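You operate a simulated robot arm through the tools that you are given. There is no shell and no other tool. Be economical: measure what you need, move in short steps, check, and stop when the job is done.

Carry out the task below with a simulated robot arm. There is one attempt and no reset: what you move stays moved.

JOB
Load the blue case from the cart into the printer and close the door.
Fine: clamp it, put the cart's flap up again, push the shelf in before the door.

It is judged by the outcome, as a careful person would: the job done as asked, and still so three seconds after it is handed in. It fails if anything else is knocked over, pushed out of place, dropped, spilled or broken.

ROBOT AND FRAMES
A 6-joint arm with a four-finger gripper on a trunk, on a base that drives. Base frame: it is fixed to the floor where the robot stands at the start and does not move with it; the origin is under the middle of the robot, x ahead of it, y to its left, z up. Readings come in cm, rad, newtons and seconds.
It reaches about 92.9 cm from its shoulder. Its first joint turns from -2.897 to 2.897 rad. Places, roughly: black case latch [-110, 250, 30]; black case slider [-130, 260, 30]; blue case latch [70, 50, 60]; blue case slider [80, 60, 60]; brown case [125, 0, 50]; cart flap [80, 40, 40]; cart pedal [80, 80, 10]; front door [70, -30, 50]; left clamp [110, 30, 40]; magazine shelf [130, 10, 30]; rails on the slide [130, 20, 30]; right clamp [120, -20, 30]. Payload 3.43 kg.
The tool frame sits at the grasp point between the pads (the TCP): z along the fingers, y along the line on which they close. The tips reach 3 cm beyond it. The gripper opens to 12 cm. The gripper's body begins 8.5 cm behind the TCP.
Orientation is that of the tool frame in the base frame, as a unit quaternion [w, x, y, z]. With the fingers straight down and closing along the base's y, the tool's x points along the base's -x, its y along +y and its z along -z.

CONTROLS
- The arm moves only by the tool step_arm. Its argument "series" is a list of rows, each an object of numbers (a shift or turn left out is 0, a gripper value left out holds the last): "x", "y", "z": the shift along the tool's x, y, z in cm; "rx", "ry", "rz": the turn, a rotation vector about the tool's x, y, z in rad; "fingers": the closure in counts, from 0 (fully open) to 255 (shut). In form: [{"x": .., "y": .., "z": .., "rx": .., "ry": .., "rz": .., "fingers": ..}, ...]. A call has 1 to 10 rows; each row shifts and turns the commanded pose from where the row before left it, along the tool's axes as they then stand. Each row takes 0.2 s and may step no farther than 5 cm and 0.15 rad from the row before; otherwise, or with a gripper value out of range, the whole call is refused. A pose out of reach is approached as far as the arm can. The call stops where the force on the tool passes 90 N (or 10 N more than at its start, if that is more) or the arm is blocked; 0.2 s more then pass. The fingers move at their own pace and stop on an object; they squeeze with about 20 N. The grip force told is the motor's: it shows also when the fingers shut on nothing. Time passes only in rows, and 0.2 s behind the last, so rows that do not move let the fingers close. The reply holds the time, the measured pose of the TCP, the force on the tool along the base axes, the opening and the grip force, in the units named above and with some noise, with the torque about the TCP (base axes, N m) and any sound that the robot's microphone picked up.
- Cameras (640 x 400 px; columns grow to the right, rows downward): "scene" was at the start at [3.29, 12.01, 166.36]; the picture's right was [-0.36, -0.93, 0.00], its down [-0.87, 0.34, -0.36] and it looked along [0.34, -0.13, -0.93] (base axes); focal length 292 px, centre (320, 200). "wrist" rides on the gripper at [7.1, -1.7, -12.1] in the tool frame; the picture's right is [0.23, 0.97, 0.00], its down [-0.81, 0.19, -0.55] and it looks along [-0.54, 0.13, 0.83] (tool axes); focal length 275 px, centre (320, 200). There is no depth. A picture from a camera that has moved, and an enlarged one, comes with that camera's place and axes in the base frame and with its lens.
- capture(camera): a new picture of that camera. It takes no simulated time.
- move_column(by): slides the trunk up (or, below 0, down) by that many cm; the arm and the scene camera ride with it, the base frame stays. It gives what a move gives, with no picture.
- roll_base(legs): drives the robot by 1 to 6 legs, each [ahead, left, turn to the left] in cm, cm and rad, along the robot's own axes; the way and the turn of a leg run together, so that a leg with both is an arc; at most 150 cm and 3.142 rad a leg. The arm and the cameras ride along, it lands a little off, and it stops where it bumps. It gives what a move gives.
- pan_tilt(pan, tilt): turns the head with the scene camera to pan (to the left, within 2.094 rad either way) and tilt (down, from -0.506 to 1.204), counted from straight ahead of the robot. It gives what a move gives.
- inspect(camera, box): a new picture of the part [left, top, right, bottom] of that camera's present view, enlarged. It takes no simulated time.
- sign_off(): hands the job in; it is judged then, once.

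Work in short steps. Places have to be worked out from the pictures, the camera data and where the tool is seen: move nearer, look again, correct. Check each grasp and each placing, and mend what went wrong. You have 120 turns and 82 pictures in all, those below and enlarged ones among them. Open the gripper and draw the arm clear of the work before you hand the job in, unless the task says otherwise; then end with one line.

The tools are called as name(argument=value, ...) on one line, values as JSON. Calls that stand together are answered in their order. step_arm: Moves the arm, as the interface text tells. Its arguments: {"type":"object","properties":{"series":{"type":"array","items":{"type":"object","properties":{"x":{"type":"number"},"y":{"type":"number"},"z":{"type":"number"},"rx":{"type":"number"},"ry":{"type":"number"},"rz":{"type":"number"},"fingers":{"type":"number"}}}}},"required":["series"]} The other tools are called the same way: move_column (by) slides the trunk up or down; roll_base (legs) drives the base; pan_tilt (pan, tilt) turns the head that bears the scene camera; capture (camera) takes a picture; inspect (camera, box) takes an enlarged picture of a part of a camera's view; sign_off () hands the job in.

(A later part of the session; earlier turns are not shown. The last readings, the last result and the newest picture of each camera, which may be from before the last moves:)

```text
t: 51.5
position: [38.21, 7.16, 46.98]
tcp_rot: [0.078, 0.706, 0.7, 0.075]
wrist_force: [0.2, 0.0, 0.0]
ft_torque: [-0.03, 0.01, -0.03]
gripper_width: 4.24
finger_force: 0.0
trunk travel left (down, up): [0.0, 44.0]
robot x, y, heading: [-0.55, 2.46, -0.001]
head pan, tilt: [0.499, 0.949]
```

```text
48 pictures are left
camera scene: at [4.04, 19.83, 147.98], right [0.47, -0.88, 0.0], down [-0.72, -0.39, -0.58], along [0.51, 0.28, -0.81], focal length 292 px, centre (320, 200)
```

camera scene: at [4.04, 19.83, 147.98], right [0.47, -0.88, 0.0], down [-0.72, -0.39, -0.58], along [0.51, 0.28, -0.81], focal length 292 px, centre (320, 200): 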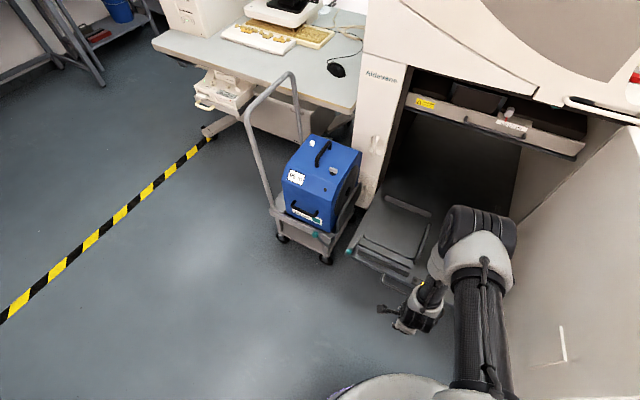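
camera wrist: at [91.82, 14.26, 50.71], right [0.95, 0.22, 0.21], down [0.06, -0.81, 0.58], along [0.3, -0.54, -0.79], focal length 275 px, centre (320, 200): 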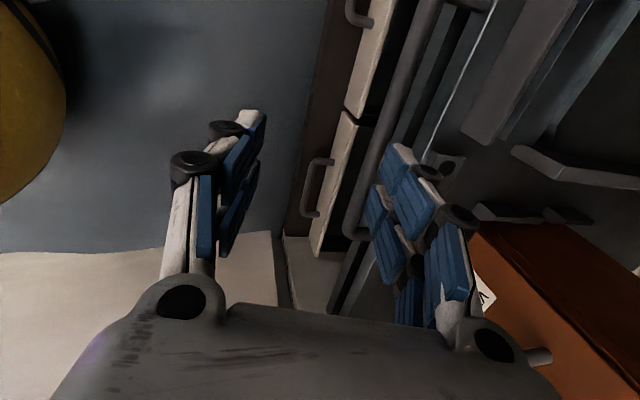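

Shelf is clear. Drive left to face the cart's flap and lever and view from near.

roll_base(legs=[[0, 36, 0]])

pan_tilt(pan=0.0, tilt=0.85)

inspect(camera="scene", box=[160, 100, 480, 300])

capture(camera="wrist")

```text
t: 53.8
position: [38.35, 42.28, 46.85]
tcp_rot: [0.076, 0.706, 0.7, 0.075]
wrist_force: [-0.1, -0.4, -0.2]
ft_torque: [0.03, -0.02, -0.05]
gripper_width: 4.25
finger_force: 0.0
trunk travel left (down, up): [0.0, 44.0]
robot x, y, heading: [-0.42, 37.75, -0.011]
head pan, tilt: [0.499, 0.949]
```

```text
t: 54.8
position: [38.43, 42.29, 46.97]
tcp_rot: [0.077, 0.706, 0.7, 0.076]
wrist_force: [0.4, 0.6, -0.5]
ft_torque: [-0.04, -0.02, 0.0]
gripper_width: 4.22
finger_force: 0.2
trunk travel left (down, up): [0.0, 44.0]
robot x, y, heading: [-0.25, 37.38, -0.01]
head pan, tilt: [0.0, 0.85]
```

```text
2.00 times, centred on (320, 200) of scene
camera zoom: at [5.69, 51.59, 148.73], right [-0.01, -1.0, 0.0], down [-0.75, 0.0, -0.66], along [0.66, 0.0, -0.75], focal length 584 px, centre (320, 200)
```

zoom: 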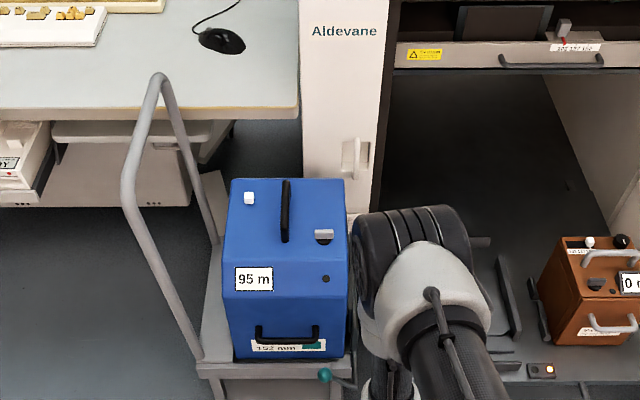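

```text
46 pictures are left
camera wrist: at [34.32, 49.46, 58.33], right [0.95, 0.22, 0.21], down [0.06, -0.81, 0.58], along [0.3, -0.54, -0.79], focal length 275 px, centre (320, 200)
```

wrist: 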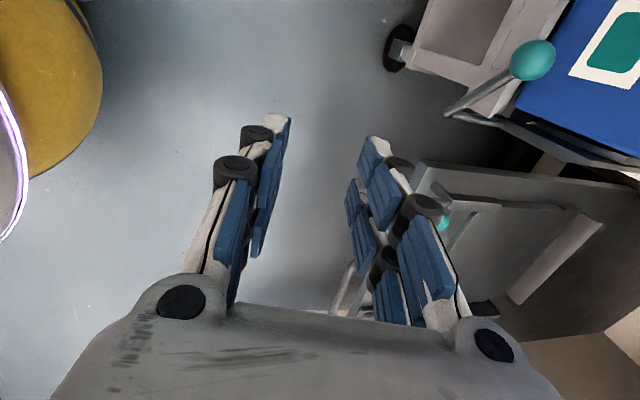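

Stereo puts the teal knob at about (56.6, 50.5, 37.7) with the lever's root near (58, 44, 30). I zoom in to check the clearance around the knob.

inspect(camera="wrist", box=[400, 0, 640, 240])

```text
1.67 times, centred on (520, 120) of wrist
camera zoom: at [34.32, 49.46, 58.33], right [0.95, 0.22, 0.21], down [0.06, -0.81, 0.58], along [0.3, -0.54, -0.79], focal length 459 px, centre (-13, 333)
```

zoom: 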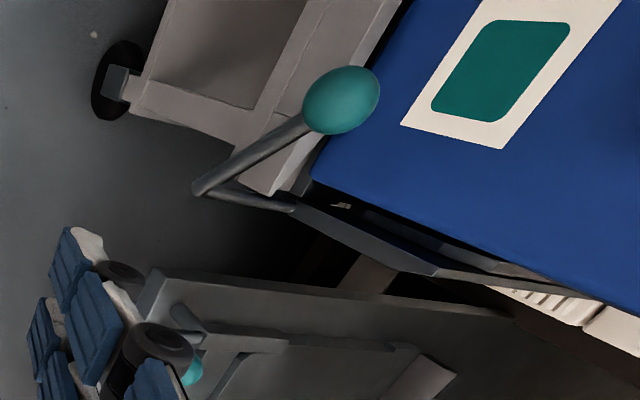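

The crank stands off in front of the cart, rotating about an x-axis near (y 43.7, z 31). I'll cage/grip the knob with fingers along x and swing it over to −y. Drive 10 ahead, 8 left.

roll_base(legs=[[10, 8.2, 0]])

step_arm(series=[{"rx": 0.1, "fingers": 105}, {"rx": 0.11}, {}])

capture(camera="wrist")

```text
t: 56.0
position: [48.5, 50.28, 47.0]
tcp_rot: [0.077, 0.707, 0.699, 0.075]
wrist_force: [0.5, 0.3, -0.4]
ft_torque: [0.01, 0.01, 0.01]
gripper_width: 4.25
finger_force: 0.0
trunk travel left (down, up): [0.0, 44.0]
robot x, y, heading: [9.75, 46.11, -0.009]
head pan, tilt: [0.0, 0.85]
```

```text
t: 56.8
position: [48.55, 50.38, 46.89]
tcp_rot: [0.003, 0.711, 0.703, 0.002]
wrist_force: [-0.6, 0.6, 0.6]
ft_torque: [-0.01, -0.01, 0.01]
gripper_width: 7.04
finger_force: 0.0
trunk travel left (down, up): [0.0, 44.0]
robot x, y, heading: [9.43, 45.6, -0.006]
head pan, tilt: [0.0, 0.85]
```

```text
44 pictures are left
camera wrist: at [46.89, 57.51, 58.97], right [0.98, 0.22, 0.01], down [0.18, -0.81, 0.56], along [0.13, -0.54, -0.83], focal length 275 px, centre (320, 200)
```

wrist: 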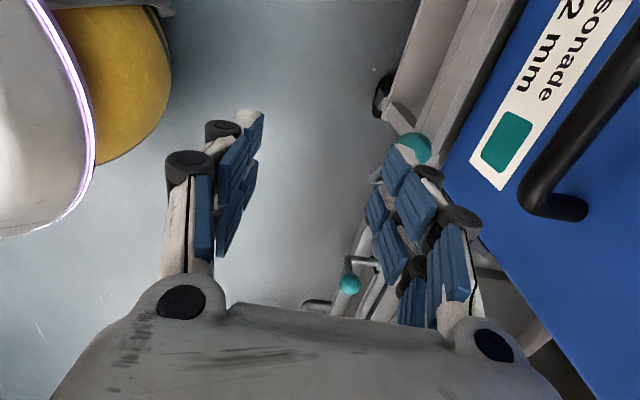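

The knob confirms at (56.8, 50.4, 37.7). The case front is close behind, so I tilt the tool 0.4 rad forward (gripper body back), narrow to 5 cm and come down on the knob.

step_arm(series=[{"rx": -0.14, "fingers": 150}, {"rx": -0.14}, {"rx": -0.12}, {"y": 3.1, "z": 2.35}, {"y": 3.1, "z": 2.35}, {}])

capture(camera="wrist")

```text
t: 58.2
position: [56.02, 50.22, 44.85]
tcp_rot: [0.144, 0.697, 0.689, 0.14]
wrist_force: [-5.3, -6.0, -3.7]
ft_torque: [0.03, -0.04, -0.07]
gripper_width: 4.81
finger_force: 0.2
trunk travel left (down, up): [0.0, 44.0]
robot x, y, heading: [9.4, 45.94, -0.012]
head pan, tilt: [0.0, 0.85]
```

```text
43 pictures are left
camera wrist: at [49.88, 57.47, 55.23], right [0.9, 0.22, 0.38], down [-0.05, -0.81, 0.58], along [0.44, -0.54, -0.72], focal length 275 px, centre (320, 200)
```

wrist: 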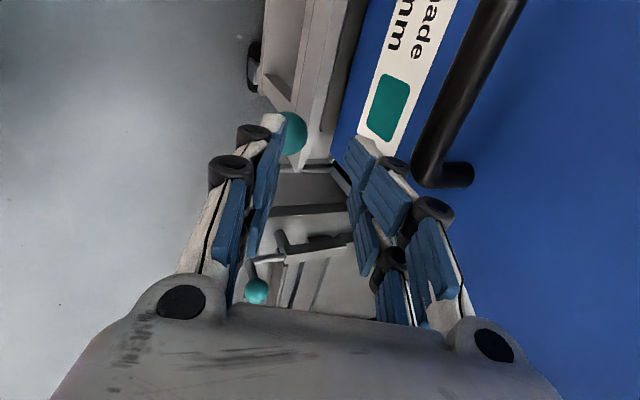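

Small side force seen; a null row to check whether it is a real contact.

step_arm(series=[{}, {}])

```text
t: 58.8
position: [56.19, 50.26, 44.94]
tcp_rot: [0.144, 0.697, 0.688, 0.141]
wrist_force: [-6.5, -6.9, -6.3]
ft_torque: [0.07, 0.03, -0.1]
gripper_width: 4.85
finger_force: 0.0
trunk travel left (down, up): [0.0, 44.0]
robot x, y, heading: [9.46, 45.81, -0.009]
head pan, tilt: [0.0, 0.85]
```

It is a real light contact (probably with the case's front handle). I back up and away, and use the thin orientation instead (closing along y).

step_arm(series=[{"y": -1.2, "z": -4.8}, {"y": -4}, {"rx": 0.14}, {"rx": 0.14}, {"rx": 0.12}, {"rz": -0.15}, {"rz": -0.15}, {"rz": -0.15}, {"rz": -0.15}, {"rz": -0.15}])

step_arm(series=[{"rz": -0.15}, {"rz": -0.15}, {"rz": -0.15}, {"rz": -0.15}, {"rz": -0.15}, {"rz": -0.08}, {"ry": -0.1}, {"ry": -0.1}, {"ry": -0.1, "fingers": 110}, {}])

capture(camera="wrist")

```text
t: 61.0
position: [49.32, 50.37, 47.41]
tcp_rot: [0.003, 0.403, 0.915, 0.0]
wrist_force: [-0.5, 0.0, -1.5]
ft_torque: [0.03, -0.01, 0.02]
gripper_width: 4.95
finger_force: 0.1
trunk travel left (down, up): [0.0, 44.0]
robot x, y, heading: [9.82, 45.69, -0.013]
head pan, tilt: [0.0, 0.85]
```

```text
t: 63.2
position: [49.28, 50.24, 47.47]
tcp_rot: [0.153, 0.0, 0.988, 0.0]
wrist_force: [-0.2, -0.3, -0.5]
ft_torque: [0.0, 0.03, 0.02]
gripper_width: 6.83
finger_force: 0.0
trunk travel left (down, up): [0.0, 44.0]
robot x, y, heading: [9.57, 45.77, -0.014]
head pan, tilt: [0.0, 0.85]
```

```text
42 pictures are left
camera wrist: at [38.87, 48.66, 56.77], right [-0.22, 0.97, -0.07], down [0.61, 0.19, 0.77], along [0.77, 0.12, -0.63], focal length 275 px, centre (320, 200)
```

wrist: 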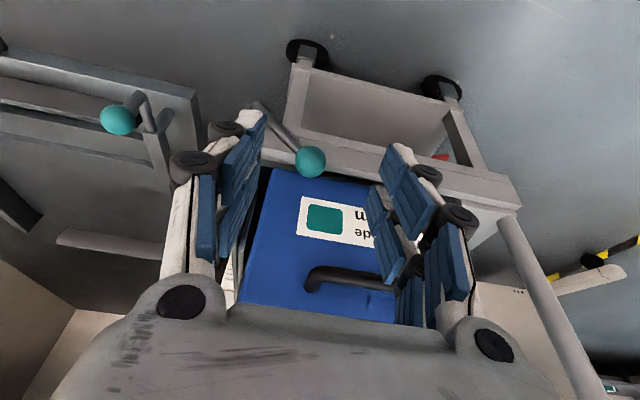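

Clear view now: knob at (56.65, 50.1, 37.7) confirmed, between the fingers' lines. Advance so the knob lies between the fingertips, then narrow the cage.

step_arm(series=[{"x": -4.1}, {"z": 3.2}, {"z": 3.2}, {"z": 3.1}, {"fingers": 170}, {}, {}])

capture(camera="wrist")

```text
t: 64.8
position: [56.1, 50.25, 39.38]
tcp_rot: [0.153, 0.001, 0.988, -0.001]
wrist_force: [-1.1, -9.4, 4.1]
ft_torque: [-0.39, 0.07, -0.05]
gripper_width: 4.55
finger_force: 4.8
trunk travel left (down, up): [0.0, 44.0]
robot x, y, heading: [9.73, 45.6, -0.015]
head pan, tilt: [0.0, 0.85]
```

```text
41 pictures are left
camera wrist: at [45.69, 48.63, 48.77], right [-0.22, 0.97, -0.07], down [0.61, 0.19, 0.77], along [0.77, 0.12, -0.63], focal length 275 px, centre (320, 200)
```

wrist: 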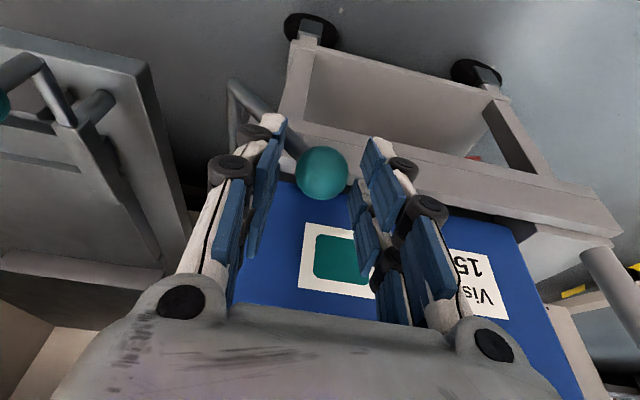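

Knob is caged between the fingertips. Swing it along the arc (pivot y≈43.7, z≈31.3, r≈9.3) toward −y, first ~40°.

step_arm(series=[{"y": -1.2, "x": -0.33, "z": -1.04}, {"y": -1.38, "x": -0.26, "z": -0.82}, {"y": -1.5, "x": -0.18, "z": -0.57}, {"y": -1.59, "x": -0.1, "z": -0.32}])

capture(camera="wrist")

```text
t: 65.8
position: [55.89, 44.7, 42.38]
tcp_rot: [0.153, 0.0, 0.988, 0.0]
wrist_force: [0.6, -1.6, -1.1]
ft_torque: [-0.05, -0.05, 0.04]
gripper_width: 4.06
finger_force: 0.1
trunk travel left (down, up): [0.0, 44.0]
robot x, y, heading: [9.49, 45.56, -0.014]
head pan, tilt: [0.0, 0.85]
```

```text
40 pictures are left
camera wrist: at [45.6, 43.06, 51.75], right [-0.22, 0.97, -0.07], down [0.61, 0.19, 0.77], along [0.76, 0.12, -0.63], focal length 275 px, centre (320, 200)
```

wrist: 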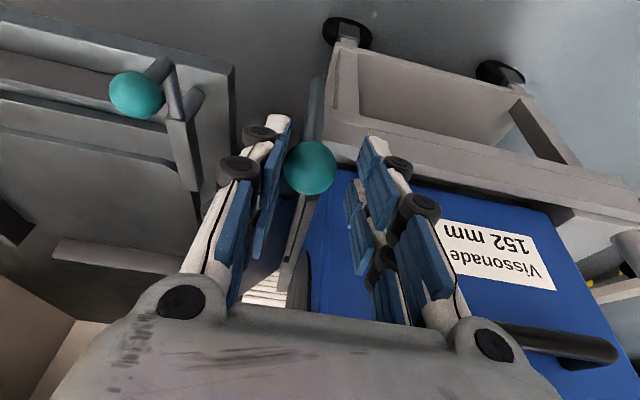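

The lever and flap turn together. Continue the arc to the flap-down side.

step_arm(series=[{"y": -1.62, "x": -0.02, "z": -0.06}, {"y": -1.6, "x": 0.07, "z": 0.22}, {"y": -1.54, "x": 0.15, "z": 0.48}, {"y": -1.44, "x": 0.23, "z": 0.72}, {"y": -1.27, "x": 0.3, "z": 0.95}])

capture(camera="wrist")

```text
t: 67.0
position: [56.36, 37.32, 40.14]
tcp_rot: [0.156, 0.0, 0.988, -0.001]
wrist_force: [11.2, 40.5, 7.3]
ft_torque: [0.66, -0.36, -0.62]
gripper_width: 10.31
finger_force: 20.1
trunk travel left (down, up): [0.0, 44.0]
robot x, y, heading: [10.01, 45.4, -0.007]
head pan, tilt: [0.0, 0.85]
```

```text
39 pictures are left
camera wrist: at [45.87, 35.64, 49.27], right [-0.22, 0.97, -0.07], down [0.6, 0.19, 0.77], along [0.77, 0.13, -0.63], focal length 275 px, centre (320, 200)
```

wrist: 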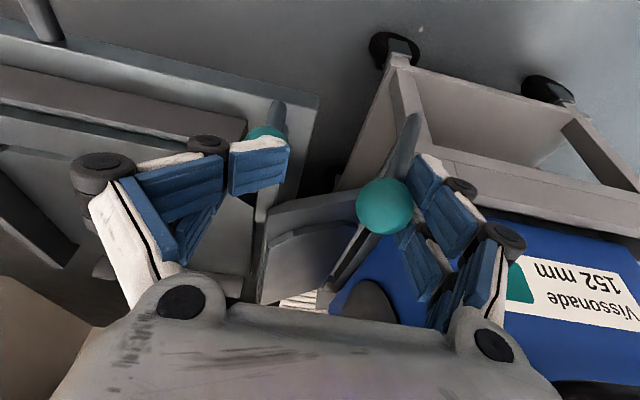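

The right finger met the shelf's clamp lever, spreading the fingers. Back off to +y, lift, close the fingers fully, and I'll push the knob from its left instead.

step_arm(series=[{"y": 1.5}, {"y": 1.0}, {"z": -3, "x": -1}, {"z": -4, "x": -1.2}, {"y": 4, "fingers": 255}, {}, {}])

capture(camera="wrist")

```text
t: 68.6
position: [56.12, 43.76, 47.42]
tcp_rot: [0.153, 0.001, 0.988, -0.001]
wrist_force: [0.7, 1.0, 0.8]
ft_torque: [0.0, -0.07, -0.02]
gripper_width: 0.0
finger_force: 18.7
trunk travel left (down, up): [0.0, 44.0]
robot x, y, heading: [9.72, 45.66, -0.007]
head pan, tilt: [0.0, 0.85]
```

```text
38 pictures are left
camera wrist: at [45.67, 42.08, 56.73], right [-0.22, 0.97, -0.07], down [0.61, 0.19, 0.77], along [0.76, 0.12, -0.63], focal length 275 px, centre (320, 200)
```

wrist: 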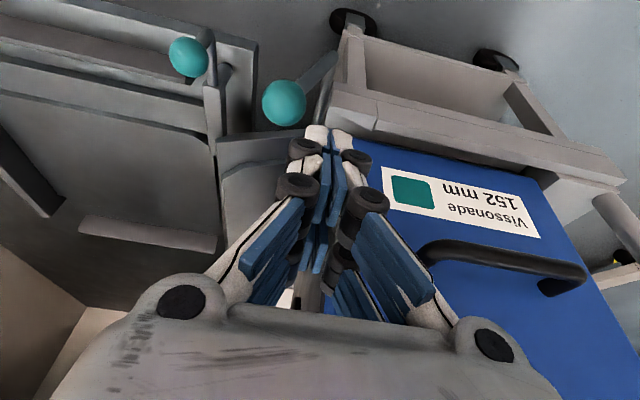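

The flap now seems to span the gap; zoom to check its state.

inspect(camera="wrist", box=[120, 20, 400, 240])

pan_tilt(pan=-0.15, tilt=0.85)

capture(camera="scene")

```text
1.82 times, centred on (260, 130) of wrist
camera zoom: at [45.67, 42.08, 56.73], right [-0.22, 0.97, -0.07], down [0.61, 0.19, 0.77], along [0.76, 0.12, -0.63], focal length 500 px, centre (429, 327)
```

zoom: 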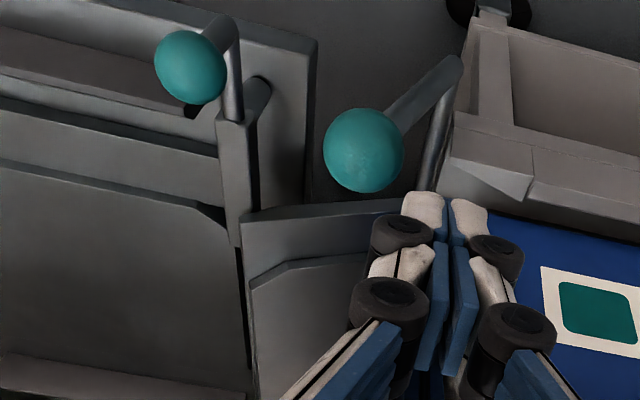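

```text
t: 69.3
position: [56.07, 43.76, 47.52]
tcp_rot: [0.153, 0.001, 0.988, -0.001]
wrist_force: [0.5, -0.9, 0.5]
ft_torque: [0.01, 0.0, 0.01]
gripper_width: 0.0
finger_force: 20.0
trunk travel left (down, up): [0.0, 44.0]
robot x, y, heading: [9.59, 45.55, -0.004]
head pan, tilt: [-0.15, 0.85]
```

```text
36 pictures are left
camera scene: at [15.63, 58.51, 148.73], right [-0.16, -0.99, 0.0], down [-0.74, 0.12, -0.66], along [0.65, -0.1, -0.75], focal length 292 px, centre (320, 200)
```

scene: 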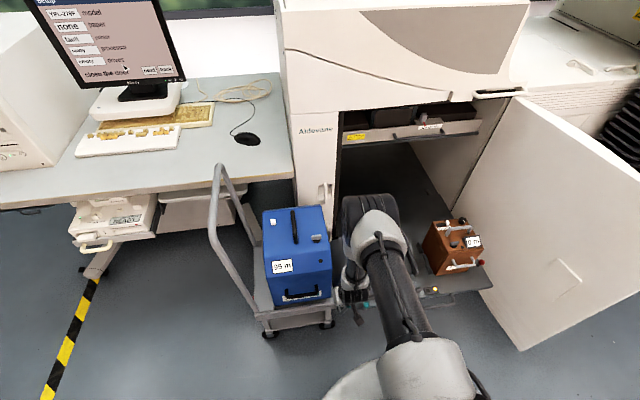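

The flap seems to rest against the shelf's left clamp bar, which may be standing up. I raise and move right to look at the clamp from above.

step_arm(series=[{"z": -4, "x": 1}, {"y": -4.5, "x": 1}, {"y": -4.5}, {"y": -4.5}])

capture(camera="wrist")

inspect(camera="scene", box=[330, 230, 510, 330])

```text
t: 70.3
position: [52.62, 30.37, 50.6]
tcp_rot: [0.152, 0.001, 0.988, -0.001]
wrist_force: [-0.4, 0.1, -0.2]
ft_torque: [0.0, -0.02, 0.0]
gripper_width: 0.0
finger_force: 20.2
trunk travel left (down, up): [0.0, 44.0]
robot x, y, heading: [9.6, 45.77, -0.008]
head pan, tilt: [-0.15, 0.85]
```

```text
35 pictures are left
camera wrist: at [42.22, 28.75, 59.8], right [-0.22, 0.97, -0.07], down [0.61, 0.19, 0.77], along [0.76, 0.12, -0.63], focal length 275 px, centre (320, 200)
```

wrist: 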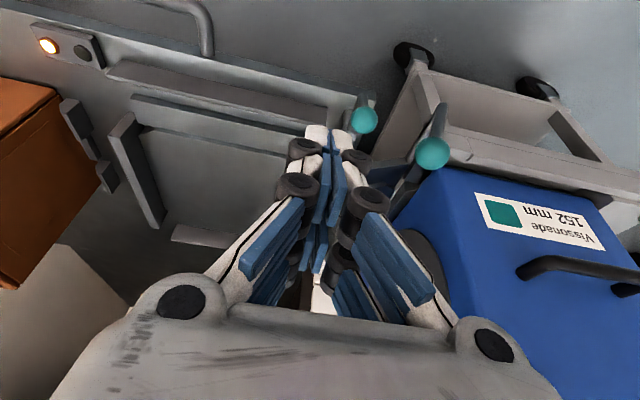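

```text
3.56 times, centred on (420, 280) of scene
camera zoom: at [15.63, 58.5, 148.73], right [-0.16, -0.99, 0.0], down [-0.74, 0.12, -0.66], along [0.65, -0.1, -0.75], focal length 1038 px, centre (-36, -84)
```

zoom: 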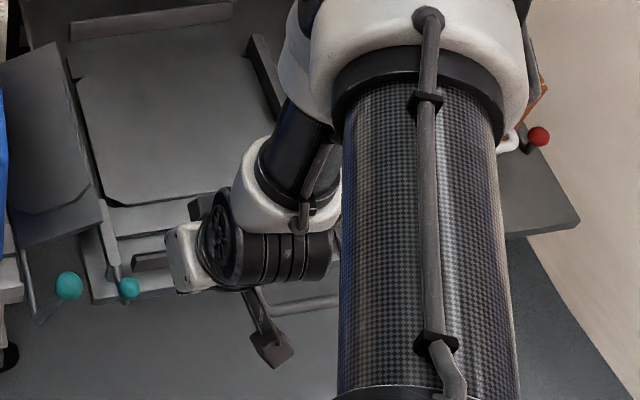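

To judge if the flap is fully down, I'll push the knob gently from its left with closed fingers and read the resistance.

step_arm(series=[{"y": 4.6}, {"y": 4.6}, {"y": 4.6}, {"z": 3.5, "x": -0.2}, {"z": 3.5, "x": -0.2}, {"z": 3.6, "x": -0.1}, {}])

step_arm(series=[{"y": -0.7}, {"y": -0.7}, {"y": -0.5}, {}])

capture(camera="wrist")

```text
t: 71.9
position: [56.62, 43.76, 40.8]
tcp_rot: [0.152, 0.0, 0.988, -0.001]
wrist_force: [-0.1, -0.5, -0.4]
ft_torque: [0.01, 0.01, -0.01]
gripper_width: 0.0
finger_force: 20.4
trunk travel left (down, up): [0.0, 44.0]
robot x, y, heading: [9.54, 45.49, -0.007]
head pan, tilt: [-0.15, 0.85]
```

```text
t: 72.6
position: [56.55, 43.61, 40.74]
tcp_rot: [0.152, -0.011, 0.988, 0.002]
wrist_force: [-4.1, 14.6, 6.4]
ft_torque: [-0.05, 0.06, -0.21]
gripper_width: 0.01
finger_force: 19.8
trunk travel left (down, up): [0.0, 44.0]
robot x, y, heading: [9.68, 45.47, -0.007]
head pan, tilt: [-0.15, 0.85]
stopped in row 3: the force on the tool passed its limit at 97 N (the readings are from after the stop); the commanded pose is now the measured one
```

```text
33 pictures are left
camera wrist: at [46.22, 41.71, 50.03], right [-0.24, 0.97, -0.07], down [0.6, 0.21, 0.77], along [0.76, 0.15, -0.63], focal length 275 px, centre (320, 200)
```

wrist: 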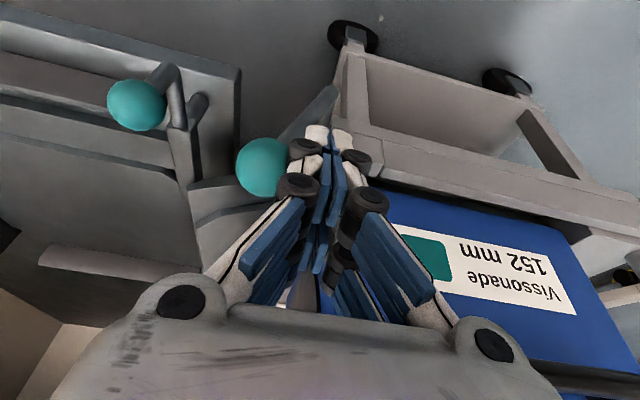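

Hard stop at ~97 N; stereo puts the flap's free corner at z≈38, above the deck (≈34.5), so it rests on the upright clamp bar. I inspect the clamp mechanism.

inspect(camera="wrist", box=[60, 40, 300, 280])

```text
1.67 times, centred on (180, 160) of wrist
camera zoom: at [46.22, 41.71, 50.03], right [-0.24, 0.97, -0.07], down [0.6, 0.21, 0.77], along [0.76, 0.15, -0.63], focal length 459 px, centre (553, 267)
```

zoom: 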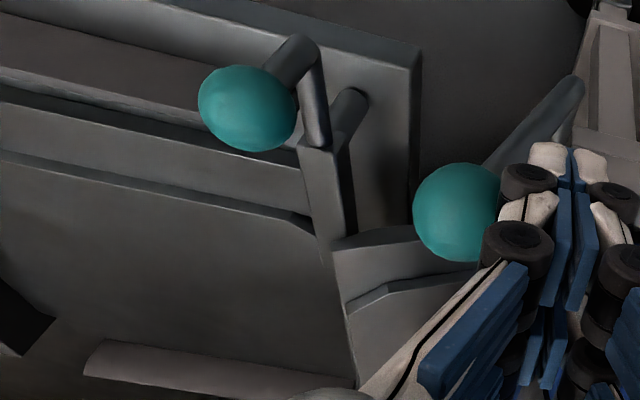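

The clamp plate stands upright and blocks the flap, so the flap must go up again, the clamp folded outward, then the flap down over it. First: lift over the knob to its right side (y≈37.4) with closed fingers.

step_arm(series=[{"y": 0.6}, {"z": -4, "x": -1}, {"z": -3, "x": -1}, {"y": -3.4}, {"y": -3.4}, {"z": 3, "x": 1}, {"z": 3.6, "x": 0.8}, {}])

capture(camera="wrist")

```text
t: 74.4
position: [56.66, 37.32, 41.28]
tcp_rot: [0.151, -0.01, 0.988, 0.002]
wrist_force: [0.1, 0.1, 0.2]
ft_torque: [0.01, 0.02, -0.01]
gripper_width: 0.0
finger_force: 20.3
trunk travel left (down, up): [0.0, 44.0]
robot x, y, heading: [9.66, 45.85, -0.007]
head pan, tilt: [-0.15, 0.85]
```

```text
31 pictures are left
camera wrist: at [46.41, 35.58, 50.57], right [-0.24, 0.97, -0.07], down [0.6, 0.2, 0.77], along [0.76, 0.14, -0.63], focal length 275 px, centre (320, 200)
```

wrist: 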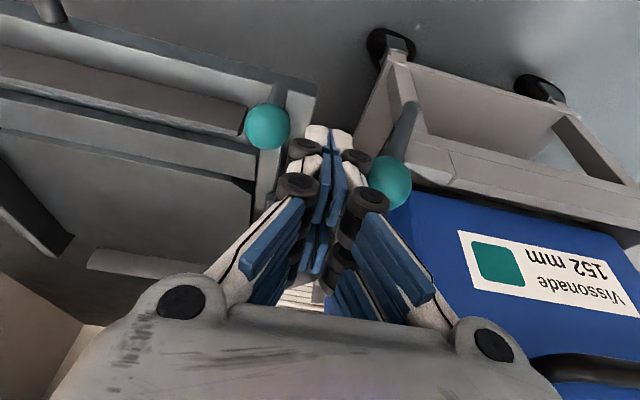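

Fingers sit between the two knobs. Push the cart knob back over to +y along its arc to raise the flap.

step_arm(series=[{"y": 1.0}, {"y": 1.5, "z": -0.38, "x": -0.12}, {"y": 1.6, "z": -0.1}, {"y": 1.6, "z": 0.19, "x": 0.06}, {"y": 1.5, "z": 0.38, "x": 0.12}, {"y": 1.5, "z": 0.67, "x": 0.2}, {"y": 1.3, "z": 0.95, "x": 0.3}, {"y": 0.5, "z": 0.4, "x": 0.1}])

capture(camera="wrist")

```text
t: 76.2
position: [56.48, 47.27, 39.28]
tcp_rot: [0.154, -0.004, 0.988, 0.001]
wrist_force: [-17.9, -53.4, 63.1]
ft_torque: [-0.81, 0.69, 0.35]
gripper_width: 0.0
finger_force: 20.1
trunk travel left (down, up): [0.0, 44.0]
robot x, y, heading: [9.48, 46.02, -0.006]
head pan, tilt: [-0.15, 0.85]
```

```text
30 pictures are left
camera wrist: at [46.1, 45.44, 48.61], right [-0.23, 0.97, -0.07], down [0.6, 0.2, 0.77], along [0.76, 0.13, -0.63], focal length 275 px, centre (320, 200)
```

wrist: 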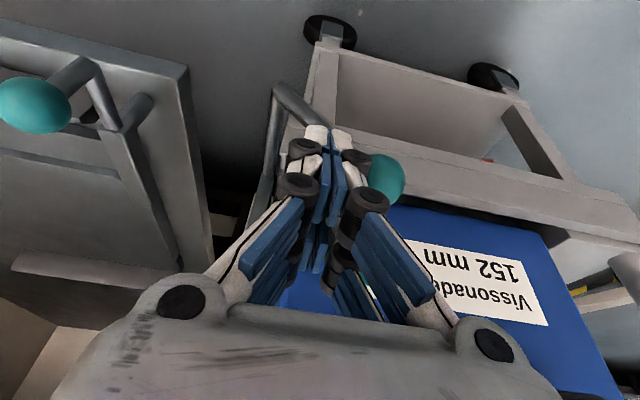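

Flap is up again at its stop. Lift off and move to the right side of the clamp knob, looking again before touching.

step_arm(series=[{"z": -3, "x": -1}, {"z": -4, "x": -1.3}, {"y": -4.5}, {"y": -4.5}, {"y": -4.5}, {"y": -2.4}, {}])

inspect(camera="wrist", box=[160, 0, 480, 240])

```text
t: 77.8
position: [57.02, 31.86, 46.26]
tcp_rot: [0.152, -0.01, 0.988, 0.002]
wrist_force: [0.5, 0.0, -0.4]
ft_torque: [0.01, -0.01, -0.03]
gripper_width: 0.01
finger_force: 20.3
trunk travel left (down, up): [0.0, 44.0]
robot x, y, heading: [9.42, 45.69, -0.005]
head pan, tilt: [-0.15, 0.85]
```

```text
1.67 times, centred on (320, 120) of wrist
camera zoom: at [46.74, 30.06, 55.59], right [-0.24, 0.97, -0.07], down [0.6, 0.2, 0.77], along [0.76, 0.14, -0.63], focal length 459 px, centre (320, 333)
```

zoom: 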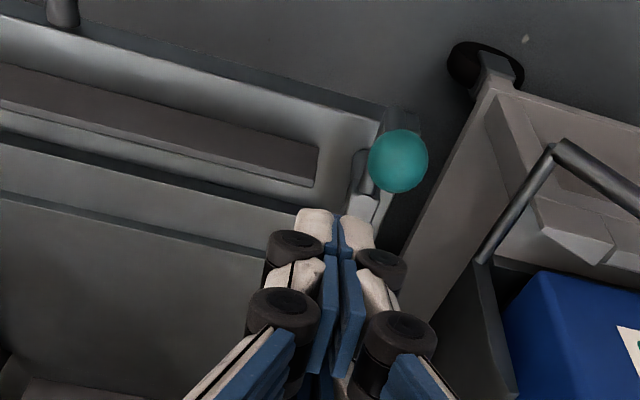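

Clamp knob at (55.6, 34.2, 38.9), crank upright. Lower beside it on its right and push gently toward +y.

step_arm(series=[{"x": 1.8, "z": 2.4, "y": -0.2}, {"x": 1.8, "z": 2.4, "y": -0.1}, {"y": 0.7}, {"y": 0.7}, {"y": 0.7}, {"y": 0.7}])

capture(camera="wrist")

```text
t: 79.0
position: [55.15, 32.02, 40.82]
tcp_rot: [0.154, 0.005, 0.988, -0.003]
wrist_force: [-1.9, -26.6, -6.7]
ft_torque: [-0.58, 0.12, -0.11]
gripper_width: 0.0
finger_force: 19.9
trunk travel left (down, up): [0.0, 44.0]
robot x, y, heading: [9.66, 45.73, -0.008]
head pan, tilt: [-0.15, 0.85]
stopped in row 6: the force on the tool passed its limit at 97 N (the readings are from after the stop); the commanded pose is now the measured one
```

```text
28 pictures are left
camera wrist: at [44.73, 30.5, 50.02], right [-0.21, 0.98, -0.07], down [0.61, 0.19, 0.77], along [0.77, 0.12, -0.63], focal length 275 px, centre (320, 200)
```

wrist: 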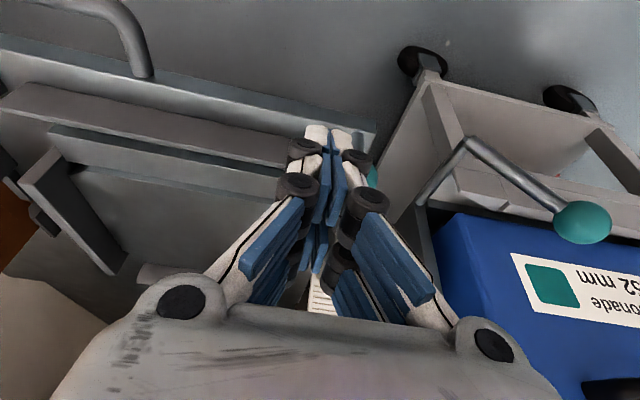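

It is hard-stopped toward +y, so the crank must swing the other way (−y). Go over to the knob's left side and push gently −y.

step_arm(series=[{"y": -0.5}, {"z": -4, "x": -1}, {"z": -2, "x": -0.5}, {"y": 3}, {"y": 3}, {"z": 2, "x": 0.5}, {"z": 4, "x": 1}, {}])

step_arm(series=[{"y": -0.7}, {"y": -0.7}, {"y": -0.7}, {"y": -0.7}, {}])

capture(camera="wrist")

```text
t: 80.8
position: [55.27, 37.89, 40.83]
tcp_rot: [0.154, 0.002, 0.988, -0.002]
wrist_force: [-0.1, -0.2, 0.4]
ft_torque: [0.01, 0.0, 0.0]
gripper_width: 0.0
finger_force: 19.6
trunk travel left (down, up): [0.0, 44.0]
robot x, y, heading: [9.33, 45.41, -0.012]
head pan, tilt: [-0.15, 0.85]
```

```text
t: 82.0
position: [55.25, 35.01, 40.58]
tcp_rot: [0.155, 0.003, 0.988, -0.002]
wrist_force: [-0.5, 1.2, 0.4]
ft_torque: [0.04, -0.03, 0.01]
gripper_width: 0.02
finger_force: 19.9
trunk travel left (down, up): [0.0, 44.0]
robot x, y, heading: [9.73, 45.8, -0.006]
head pan, tilt: [-0.15, 0.85]
```

```text
27 pictures are left
camera wrist: at [44.87, 33.42, 49.94], right [-0.21, 0.97, -0.07], down [0.6, 0.19, 0.77], along [0.77, 0.12, -0.63], focal length 275 px, centre (320, 200)
```

wrist: 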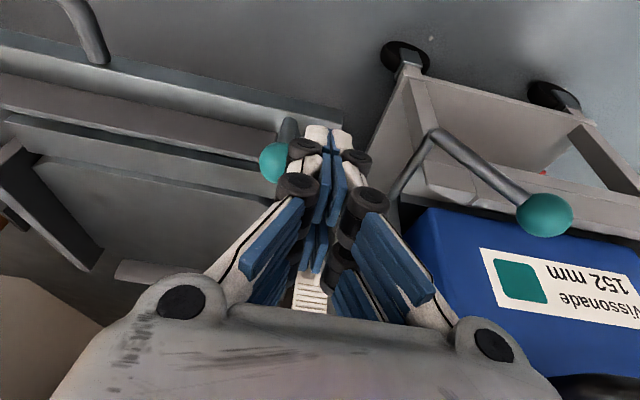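

It moves freely toward −y. Follow the arc further down and look at where the plate goes.

step_arm(series=[{"y": -0.8, "z": 0.6, "x": 0.2}, {"y": -0.7, "z": 0.9, "x": 0.3}, {"y": -0.5, "z": 1.0, "x": 0.3}, {"y": -0.3, "z": 1.0, "x": 0.3}, {}])

step_arm(series=[{"y": 1, "z": -1}, {"y": 2, "z": -4, "x": -1}, {"y": 4, "z": -2}, {"y": 4}, {"y": 2}])

inspect(camera="wrist", box=[40, 0, 360, 280])

```text
t: 83.2
position: [55.03, 32.8, 37.21]
tcp_rot: [0.154, 0.001, 0.988, -0.002]
wrist_force: [-1.9, 0.2, 1.3]
ft_torque: [-0.02, 0.02, 0.01]
gripper_width: 0.0
finger_force: 19.6
trunk travel left (down, up): [0.0, 44.0]
robot x, y, heading: [9.67, 45.5, -0.007]
head pan, tilt: [-0.15, 0.85]
```

```text
t: 84.4
position: [53.63, 45.6, 44.18]
tcp_rot: [0.154, 0.002, 0.988, -0.001]
wrist_force: [0.4, 0.4, -0.2]
ft_torque: [0.02, 0.02, -0.02]
gripper_width: 0.02
finger_force: 19.6
trunk travel left (down, up): [0.0, 44.0]
robot x, y, heading: [9.99, 45.28, -0.012]
head pan, tilt: [-0.15, 0.85]
```

```text
1.43 times, centred on (200, 140) of wrist
camera zoom: at [43.26, 44.05, 53.4], right [-0.21, 0.97, -0.07], down [0.61, 0.19, 0.77], along [0.77, 0.12, -0.63], focal length 393 px, centre (491, 286)
```

zoom: 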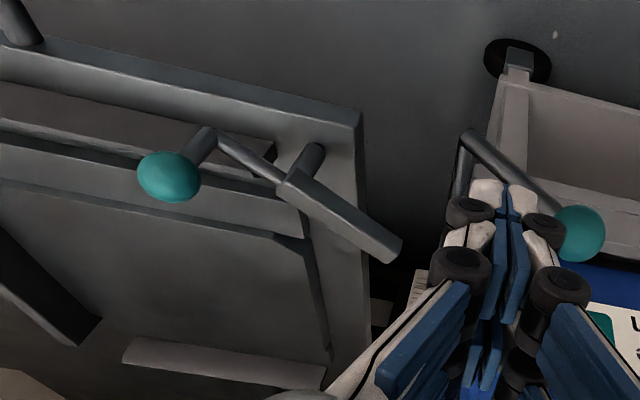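

Now it's clear: the clamp is an arm on a vertical pin, swinging in the horizontal plane; it has turned ~45° outward. Push the knob further around (toward +x/−y) to its open limit.

step_arm(series=[{"y": -4.4}, {"y": -4.4}, {"y": -4.2}, {"x": 0.14, "z": 3.73}, {"x": -0.86, "z": 0.27, "y": -0.75}, {"x": -0.95, "z": 0.3, "y": -0.6}, {"x": -1.0, "z": 0.33, "y": -0.45}, {"x": -1.0, "z": 0.33, "y": -0.25}, {}])

capture(camera="wrist")

```text
t: 86.4
position: [59.01, 30.56, 40.44]
tcp_rot: [0.155, 0.002, 0.988, -0.002]
wrist_force: [-7.0, -1.5, -2.6]
ft_torque: [-0.01, 0.23, -0.08]
gripper_width: 0.0
finger_force: 19.7
trunk travel left (down, up): [0.0, 44.0]
robot x, y, heading: [9.75, 45.49, -0.014]
head pan, tilt: [-0.15, 0.85]
```

```text
25 pictures are left
camera wrist: at [48.57, 28.95, 49.69], right [-0.21, 0.97, -0.07], down [0.6, 0.19, 0.77], along [0.77, 0.12, -0.63], focal length 275 px, centre (320, 200)
```

wrist: 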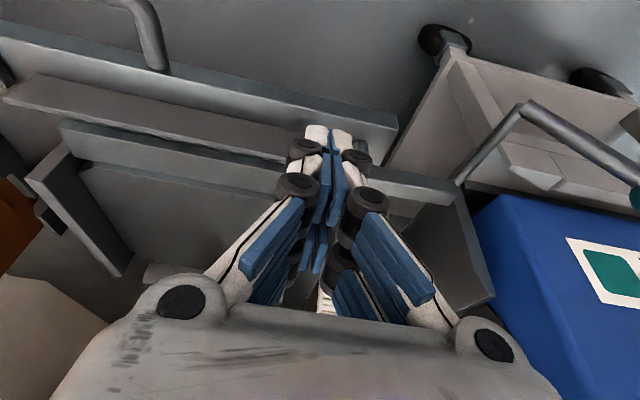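

The bar now points about +y. Push a bit further to reach the limit.

step_arm(series=[{"x": -0.8, "z": 0.25}, {"x": -0.8, "z": 0.25, "y": 0.15}, {"x": -0.7, "z": 0.22, "y": 0.25}, {}])

step_arm(series=[{"x": 1, "z": -0.3}, {"x": 1, "z": -3}, {"z": -4}, {"y": 4}, {"y": 4}])

inspect(camera="wrist", box=[100, 0, 580, 300])

```text
t: 87.4
position: [61.57, 31.17, 40.61]
tcp_rot: [0.155, 0.003, 0.988, -0.002]
wrist_force: [-0.3, 1.3, 0.1]
ft_torque: [0.02, -0.02, 0.02]
gripper_width: 0.03
finger_force: 20.3
trunk travel left (down, up): [0.0, 44.0]
robot x, y, heading: [9.63, 45.82, -0.006]
head pan, tilt: [-0.15, 0.85]
```

```text
t: 88.6
position: [57.57, 39.52, 46.73]
tcp_rot: [0.154, 0.003, 0.988, -0.002]
wrist_force: [0.9, -0.2, -0.7]
ft_torque: [-0.01, -0.01, -0.01]
gripper_width: 0.0
finger_force: 20.5
trunk travel left (down, up): [0.0, 44.0]
robot x, y, heading: [9.53, 45.63, -0.001]
head pan, tilt: [-0.15, 0.85]
```

```text
1.33 times, centred on (340, 150) of wrist
camera zoom: at [47.07, 37.9, 56.0], right [-0.21, 0.97, -0.07], down [0.61, 0.19, 0.77], along [0.77, 0.12, -0.63], focal length 367 px, centre (293, 267)
```

zoom: 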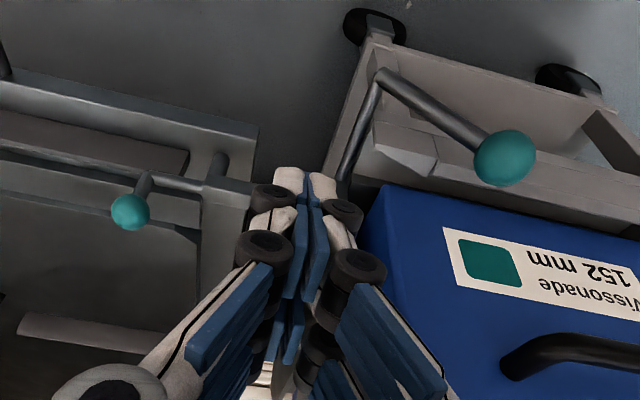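

Stereo shows the shelf slid in ~5.5 cm while the clamp reached its open limit; it can be pulled out again later. Before fussing with the flap, I test whether the case can simply be lifted by its top handle (≈(76.8, 57.7, 66), bar along x). Raise the trunk, straighten the tool, drive over.

move_column(by=32)

step_arm(series=[{"ry": 0.15}, {"ry": 0.16, "fingers": 130}, {}])

roll_base(legs=[[12, 13, 0]])

capture(camera="wrist")

```text
t: 91.8
position: [57.62, 39.46, 78.69]
tcp_rot: [0.153, 0.002, 0.988, -0.002]
wrist_force: [-0.5, -0.2, -0.2]
ft_torque: [-0.03, 0.01, 0.01]
gripper_width: 0.0
finger_force: 20.5
trunk travel left (down, up): [-32.0, 12.0]
robot x, y, heading: [9.39, 45.9, -0.012]
head pan, tilt: [-0.15, 0.85]
```

```text
refused: row 2 steps farther than a row can; nothing moved
```

```text
t: 93.3
position: [69.49, 52.37, 78.79]
tcp_rot: [0.153, 0.001, 0.988, -0.001]
wrist_force: [0.0, 0.5, -0.2]
ft_torque: [-0.05, 0.0, -0.01]
gripper_width: 0.0
finger_force: 19.6
trunk travel left (down, up): [-32.0, 12.0]
robot x, y, heading: [21.51, 58.21, 0.0]
head pan, tilt: [-0.15, 0.85]
```

```text
23 pictures are left
camera wrist: at [59.05, 50.76, 87.97], right [-0.22, 0.97, -0.07], down [0.61, 0.19, 0.77], along [0.77, 0.12, -0.63], focal length 275 px, centre (320, 200)
```

wrist: 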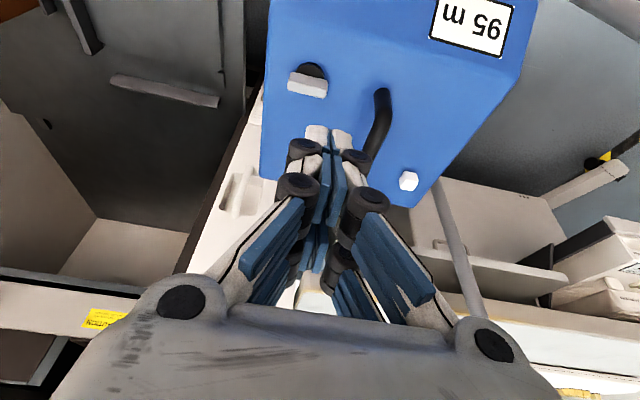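

The handle bar lies at y≈57.5 from x≈70.5 backwards. Straighten the tool, open, and move above it.

step_arm(series=[{"ry": 0.11, "fingers": 130}, {"ry": 0.1}, {"ry": 0.1}, {"y": 4.9}, {"x": -4}, {"x": -2.5}, {"z": 4}, {}])

capture(camera="wrist")

```text
t: 95.1
position: [76.12, 56.86, 74.63]
tcp_rot: [-0.001, 0.003, 1.0, -0.002]
wrist_force: [-0.6, -0.9, 0.2]
ft_torque: [-0.01, 0.0, -0.05]
gripper_width: 5.89
finger_force: 0.1
out of reach, approached as far as the arm can: row 2
trunk travel left (down, up): [-32.0, 12.0]
robot x, y, heading: [21.87, 58.44, -0.009]
head pan, tilt: [-0.15, 0.85]
```

```text
22 pictures are left
camera wrist: at [69.1, 55.17, 86.74], right [-0.23, 0.97, 0.0], down [0.81, 0.19, 0.55], along [0.54, 0.12, -0.83], focal length 275 px, centre (320, 200)
```

wrist: 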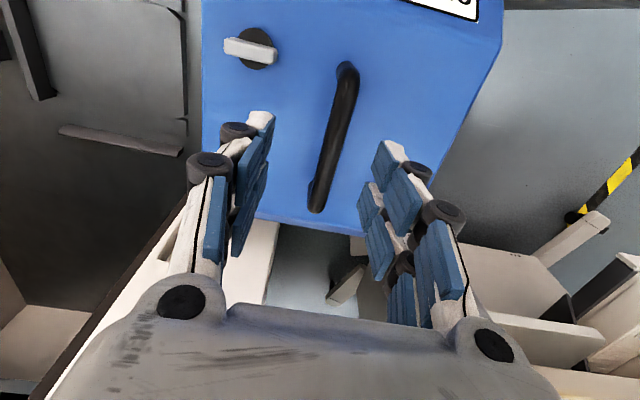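

Handle spans x 71.7–83.2 at y≈57.8. Shift 0.9 left, 1.1 forward, descend and close on it.

step_arm(series=[{"y": 0.9, "x": -1.1}, {"z": 3}, {"z": 3}, {"z": 2.8}, {"fingers": 255}, {}, {}, {}, {}])

```text
t: 97.1
position: [74.47, 57.73, 70.39]
tcp_rot: [0.001, 0.002, 1.0, -0.001]
wrist_force: [-0.7, -0.1, -0.2]
ft_torque: [0.01, 0.01, -0.01]
gripper_width: 0.01
finger_force: 19.6
out of reach, approached as far as the arm can: row 2, 3, 4
trunk travel left (down, up): [-32.0, 12.0]
robot x, y, heading: [21.72, 58.79, -0.009]
head pan, tilt: [-0.15, 0.85]
```

The fingers closed above the handle (arm's lower reach with raised trunk). Open, lower the trunk 10 cm, and retry.

step_arm(series=[{"fingers": 130, "z": -4}, {"x": -2.7}, {}, {}, {}])

move_column(by=-8)

step_arm(series=[{"z": 0.6}, {}])

```text
t: 98.3
position: [76.92, 57.63, 74.14]
tcp_rot: [-0.001, 0.004, 1.0, -0.001]
wrist_force: [-0.2, -1.4, -0.3]
ft_torque: [0.0, 0.01, 0.03]
gripper_width: 5.87
finger_force: 0.1
trunk travel left (down, up): [-32.0, 12.0]
robot x, y, heading: [21.9, 58.46, -0.003]
head pan, tilt: [-0.15, 0.85]
```

```text
t: 99.5
position: [76.97, 57.73, 66.21]
tcp_rot: [-0.001, 0.003, 1.0, -0.002]
wrist_force: [-0.1, -1.1, -0.7]
ft_torque: [0.0, 0.02, 0.0]
gripper_width: 5.88
finger_force: 0.2
trunk travel left (down, up): [-24.0, 20.0]
robot x, y, heading: [21.45, 58.66, -0.001]
head pan, tilt: [-0.15, 0.85]
```

```text
t: 100.1
position: [76.95, 57.77, 65.62]
tcp_rot: [0.0, 0.002, 1.0, -0.002]
wrist_force: [-0.3, -0.1, -0.1]
ft_torque: [0.04, 0.0, 0.02]
gripper_width: 5.88
finger_force: 0.1
trunk travel left (down, up): [-24.0, 20.0]
robot x, y, heading: [21.47, 58.61, -0.006]
head pan, tilt: [-0.15, 0.85]
```

Astride the handle; close and lift 1 cm to weigh the case.

step_arm(series=[{"fingers": 255}, {}, {}, {}, {}, {"z": -0.5}, {"z": -0.5}, {}])

```text
t: 101.9
position: [76.85, 57.71, 66.53]
tcp_rot: [-0.003, 0.003, 1.0, -0.002]
wrist_force: [-6.9, -0.1, -22.8]
ft_torque: [0.0, -0.54, -0.03]
gripper_width: 1.36
finger_force: 19.9
trunk travel left (down, up): [-24.0, 20.0]
robot x, y, heading: [21.52, 58.54, -0.01]
head pan, tilt: [-0.15, 0.85]
```

Force −23 N at +0.9 cm. Lift 1.5 cm more to see if the weight levels off (payload ≈ 33 N).

step_arm(series=[{"z": -0.5}, {"z": -0.5}, {"z": -0.5}, {}, {}])

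capture(camera="scene")

```text
t: 103.1
position: [77.09, 57.79, 68.15]
tcp_rot: [-0.001, 0.002, 1.0, -0.002]
wrist_force: [-1.2, 0.2, -13.1]
ft_torque: [0.01, 0.0, 0.07]
gripper_width: 1.55
finger_force: 19.5
trunk travel left (down, up): [-24.0, 20.0]
robot x, y, heading: [21.94, 58.37, -0.007]
head pan, tilt: [-0.15, 0.85]
```

```text
21 pictures are left
camera scene: at [27.66, 71.35, 172.73], right [-0.16, -0.99, 0.0], down [-0.74, 0.12, -0.66], along [0.65, -0.1, -0.75], focal length 292 px, centre (320, 200)
```

scene: 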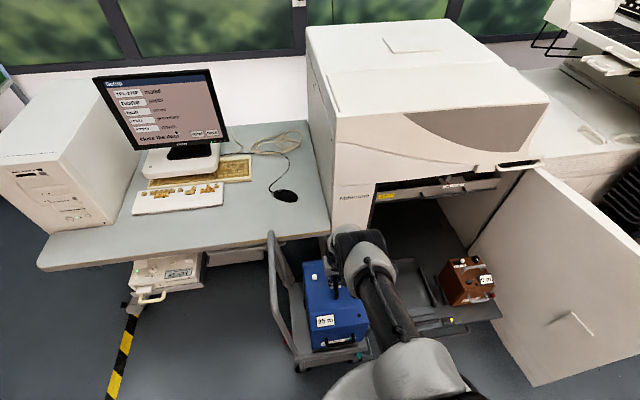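

The pads just slide along the bar (grip friction too small; case too heavy to lift so), so sliding it over the flap is the way. Release, rise, and go to the shelf handle to pull the shelf fully out again.

step_arm(series=[{"fingers": 120}, {}, {}, {"z": -4}, {"z": -4}, {"x": 4}, {"x": 4}, {"x": 4}, {"x": 4}])

roll_base(legs=[[0, -46, 0]])

step_arm(series=[{"fingers": 255}, {}, {}, {}])

move_column(by=-24)

capture(camera="wrist")

```text
t: 105.1
position: [60.76, 57.68, 76.37]
tcp_rot: [0.0, 0.001, 1.0, -0.001]
wrist_force: [-0.3, 0.9, 0.2]
ft_torque: [-0.01, -0.01, -0.03]
gripper_width: 6.32
finger_force: 0.1
trunk travel left (down, up): [-24.0, 20.0]
robot x, y, heading: [21.47, 58.4, -0.008]
head pan, tilt: [-0.15, 0.85]
```

```text
t: 107.8
position: [60.19, 12.31, 76.35]
tcp_rot: [0.0, 0.006, 1.0, -0.002]
wrist_force: [0.8, -1.0, 1.0]
ft_torque: [0.02, -0.01, -0.02]
gripper_width: 6.35
finger_force: 0.0
trunk travel left (down, up): [-24.0, 20.0]
robot x, y, heading: [21.16, 13.4, -0.017]
head pan, tilt: [-0.15, 0.85]
```

```text
t: 108.8
position: [60.15, 12.42, 76.37]
tcp_rot: [-0.001, 0.006, 1.0, -0.002]
wrist_force: [-0.4, 0.6, -0.7]
ft_torque: [0.02, 0.0, 0.0]
gripper_width: 0.03
finger_force: 12.9
trunk travel left (down, up): [-24.0, 20.0]
robot x, y, heading: [21.43, 13.63, -0.016]
head pan, tilt: [-0.15, 0.85]
```

```text
t: 111.3
position: [60.22, 12.35, 52.3]
tcp_rot: [-0.001, 0.006, 1.0, -0.002]
wrist_force: [0.4, -0.2, 0.0]
ft_torque: [-0.04, 0.0, -0.05]
gripper_width: 0.0
finger_force: 19.5
trunk travel left (down, up): [0.0, 44.0]
robot x, y, heading: [21.1, 13.59, -0.019]
head pan, tilt: [-0.15, 0.85]
```

```text
20 pictures are left
camera wrist: at [53.14, 10.84, 64.36], right [-0.22, 0.98, 0.0], down [0.81, 0.18, 0.55], along [0.54, 0.12, -0.83], focal length 275 px, centre (320, 200)
```

wrist: 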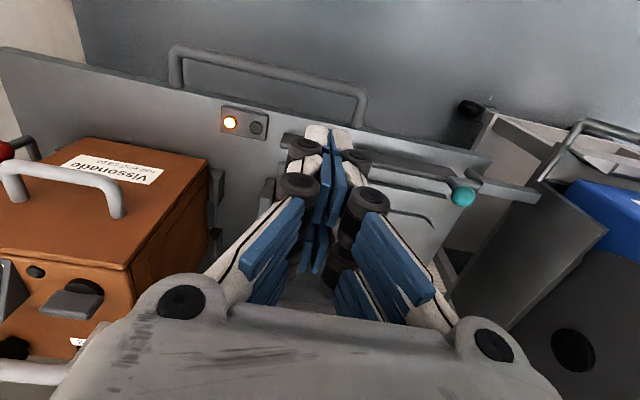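

The clamp bar now points to +y at x≈64.3, y 35–41, z≈36.5. Pulling its pin end toward −x works against the clamp's stop and draws the shelf, so I hook closed fingers behind it rather than re-gripping the low handle.

roll_base(legs=[[0, 24.2, 0]])

step_arm(series=[{"x": -3}, {"x": -3.2}, {"z": 4}, {"z": 3}, {}])

capture(camera="wrist")

```text
t: 113.1
position: [60.66, 36.24, 52.38]
tcp_rot: [-0.001, 0.01, 1.0, -0.002]
wrist_force: [0.1, 0.2, -0.5]
ft_torque: [0.02, 0.0, 0.03]
gripper_width: 0.0
finger_force: 20.4
trunk travel left (down, up): [0.0, 44.0]
robot x, y, heading: [21.73, 37.76, -0.026]
head pan, tilt: [-0.15, 0.85]
```

```text
t: 114.3
position: [66.97, 36.05, 45.12]
tcp_rot: [-0.001, 0.011, 1.0, -0.002]
wrist_force: [-0.4, 0.2, 0.1]
ft_torque: [0.05, -0.01, -0.03]
gripper_width: 0.0
finger_force: 20.4
trunk travel left (down, up): [0.0, 44.0]
robot x, y, heading: [21.69, 37.71, -0.023]
head pan, tilt: [-0.15, 0.85]
```

```text
19 pictures are left
camera wrist: at [59.88, 34.57, 57.16], right [-0.21, 0.98, 0.0], down [0.82, 0.18, 0.55], along [0.54, 0.11, -0.83], focal length 275 px, centre (320, 200)
```

wrist: 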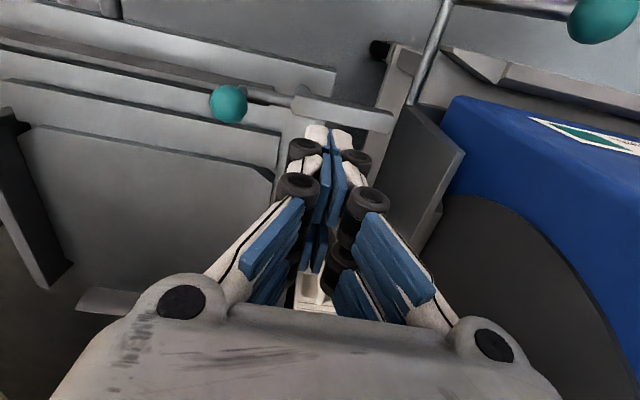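

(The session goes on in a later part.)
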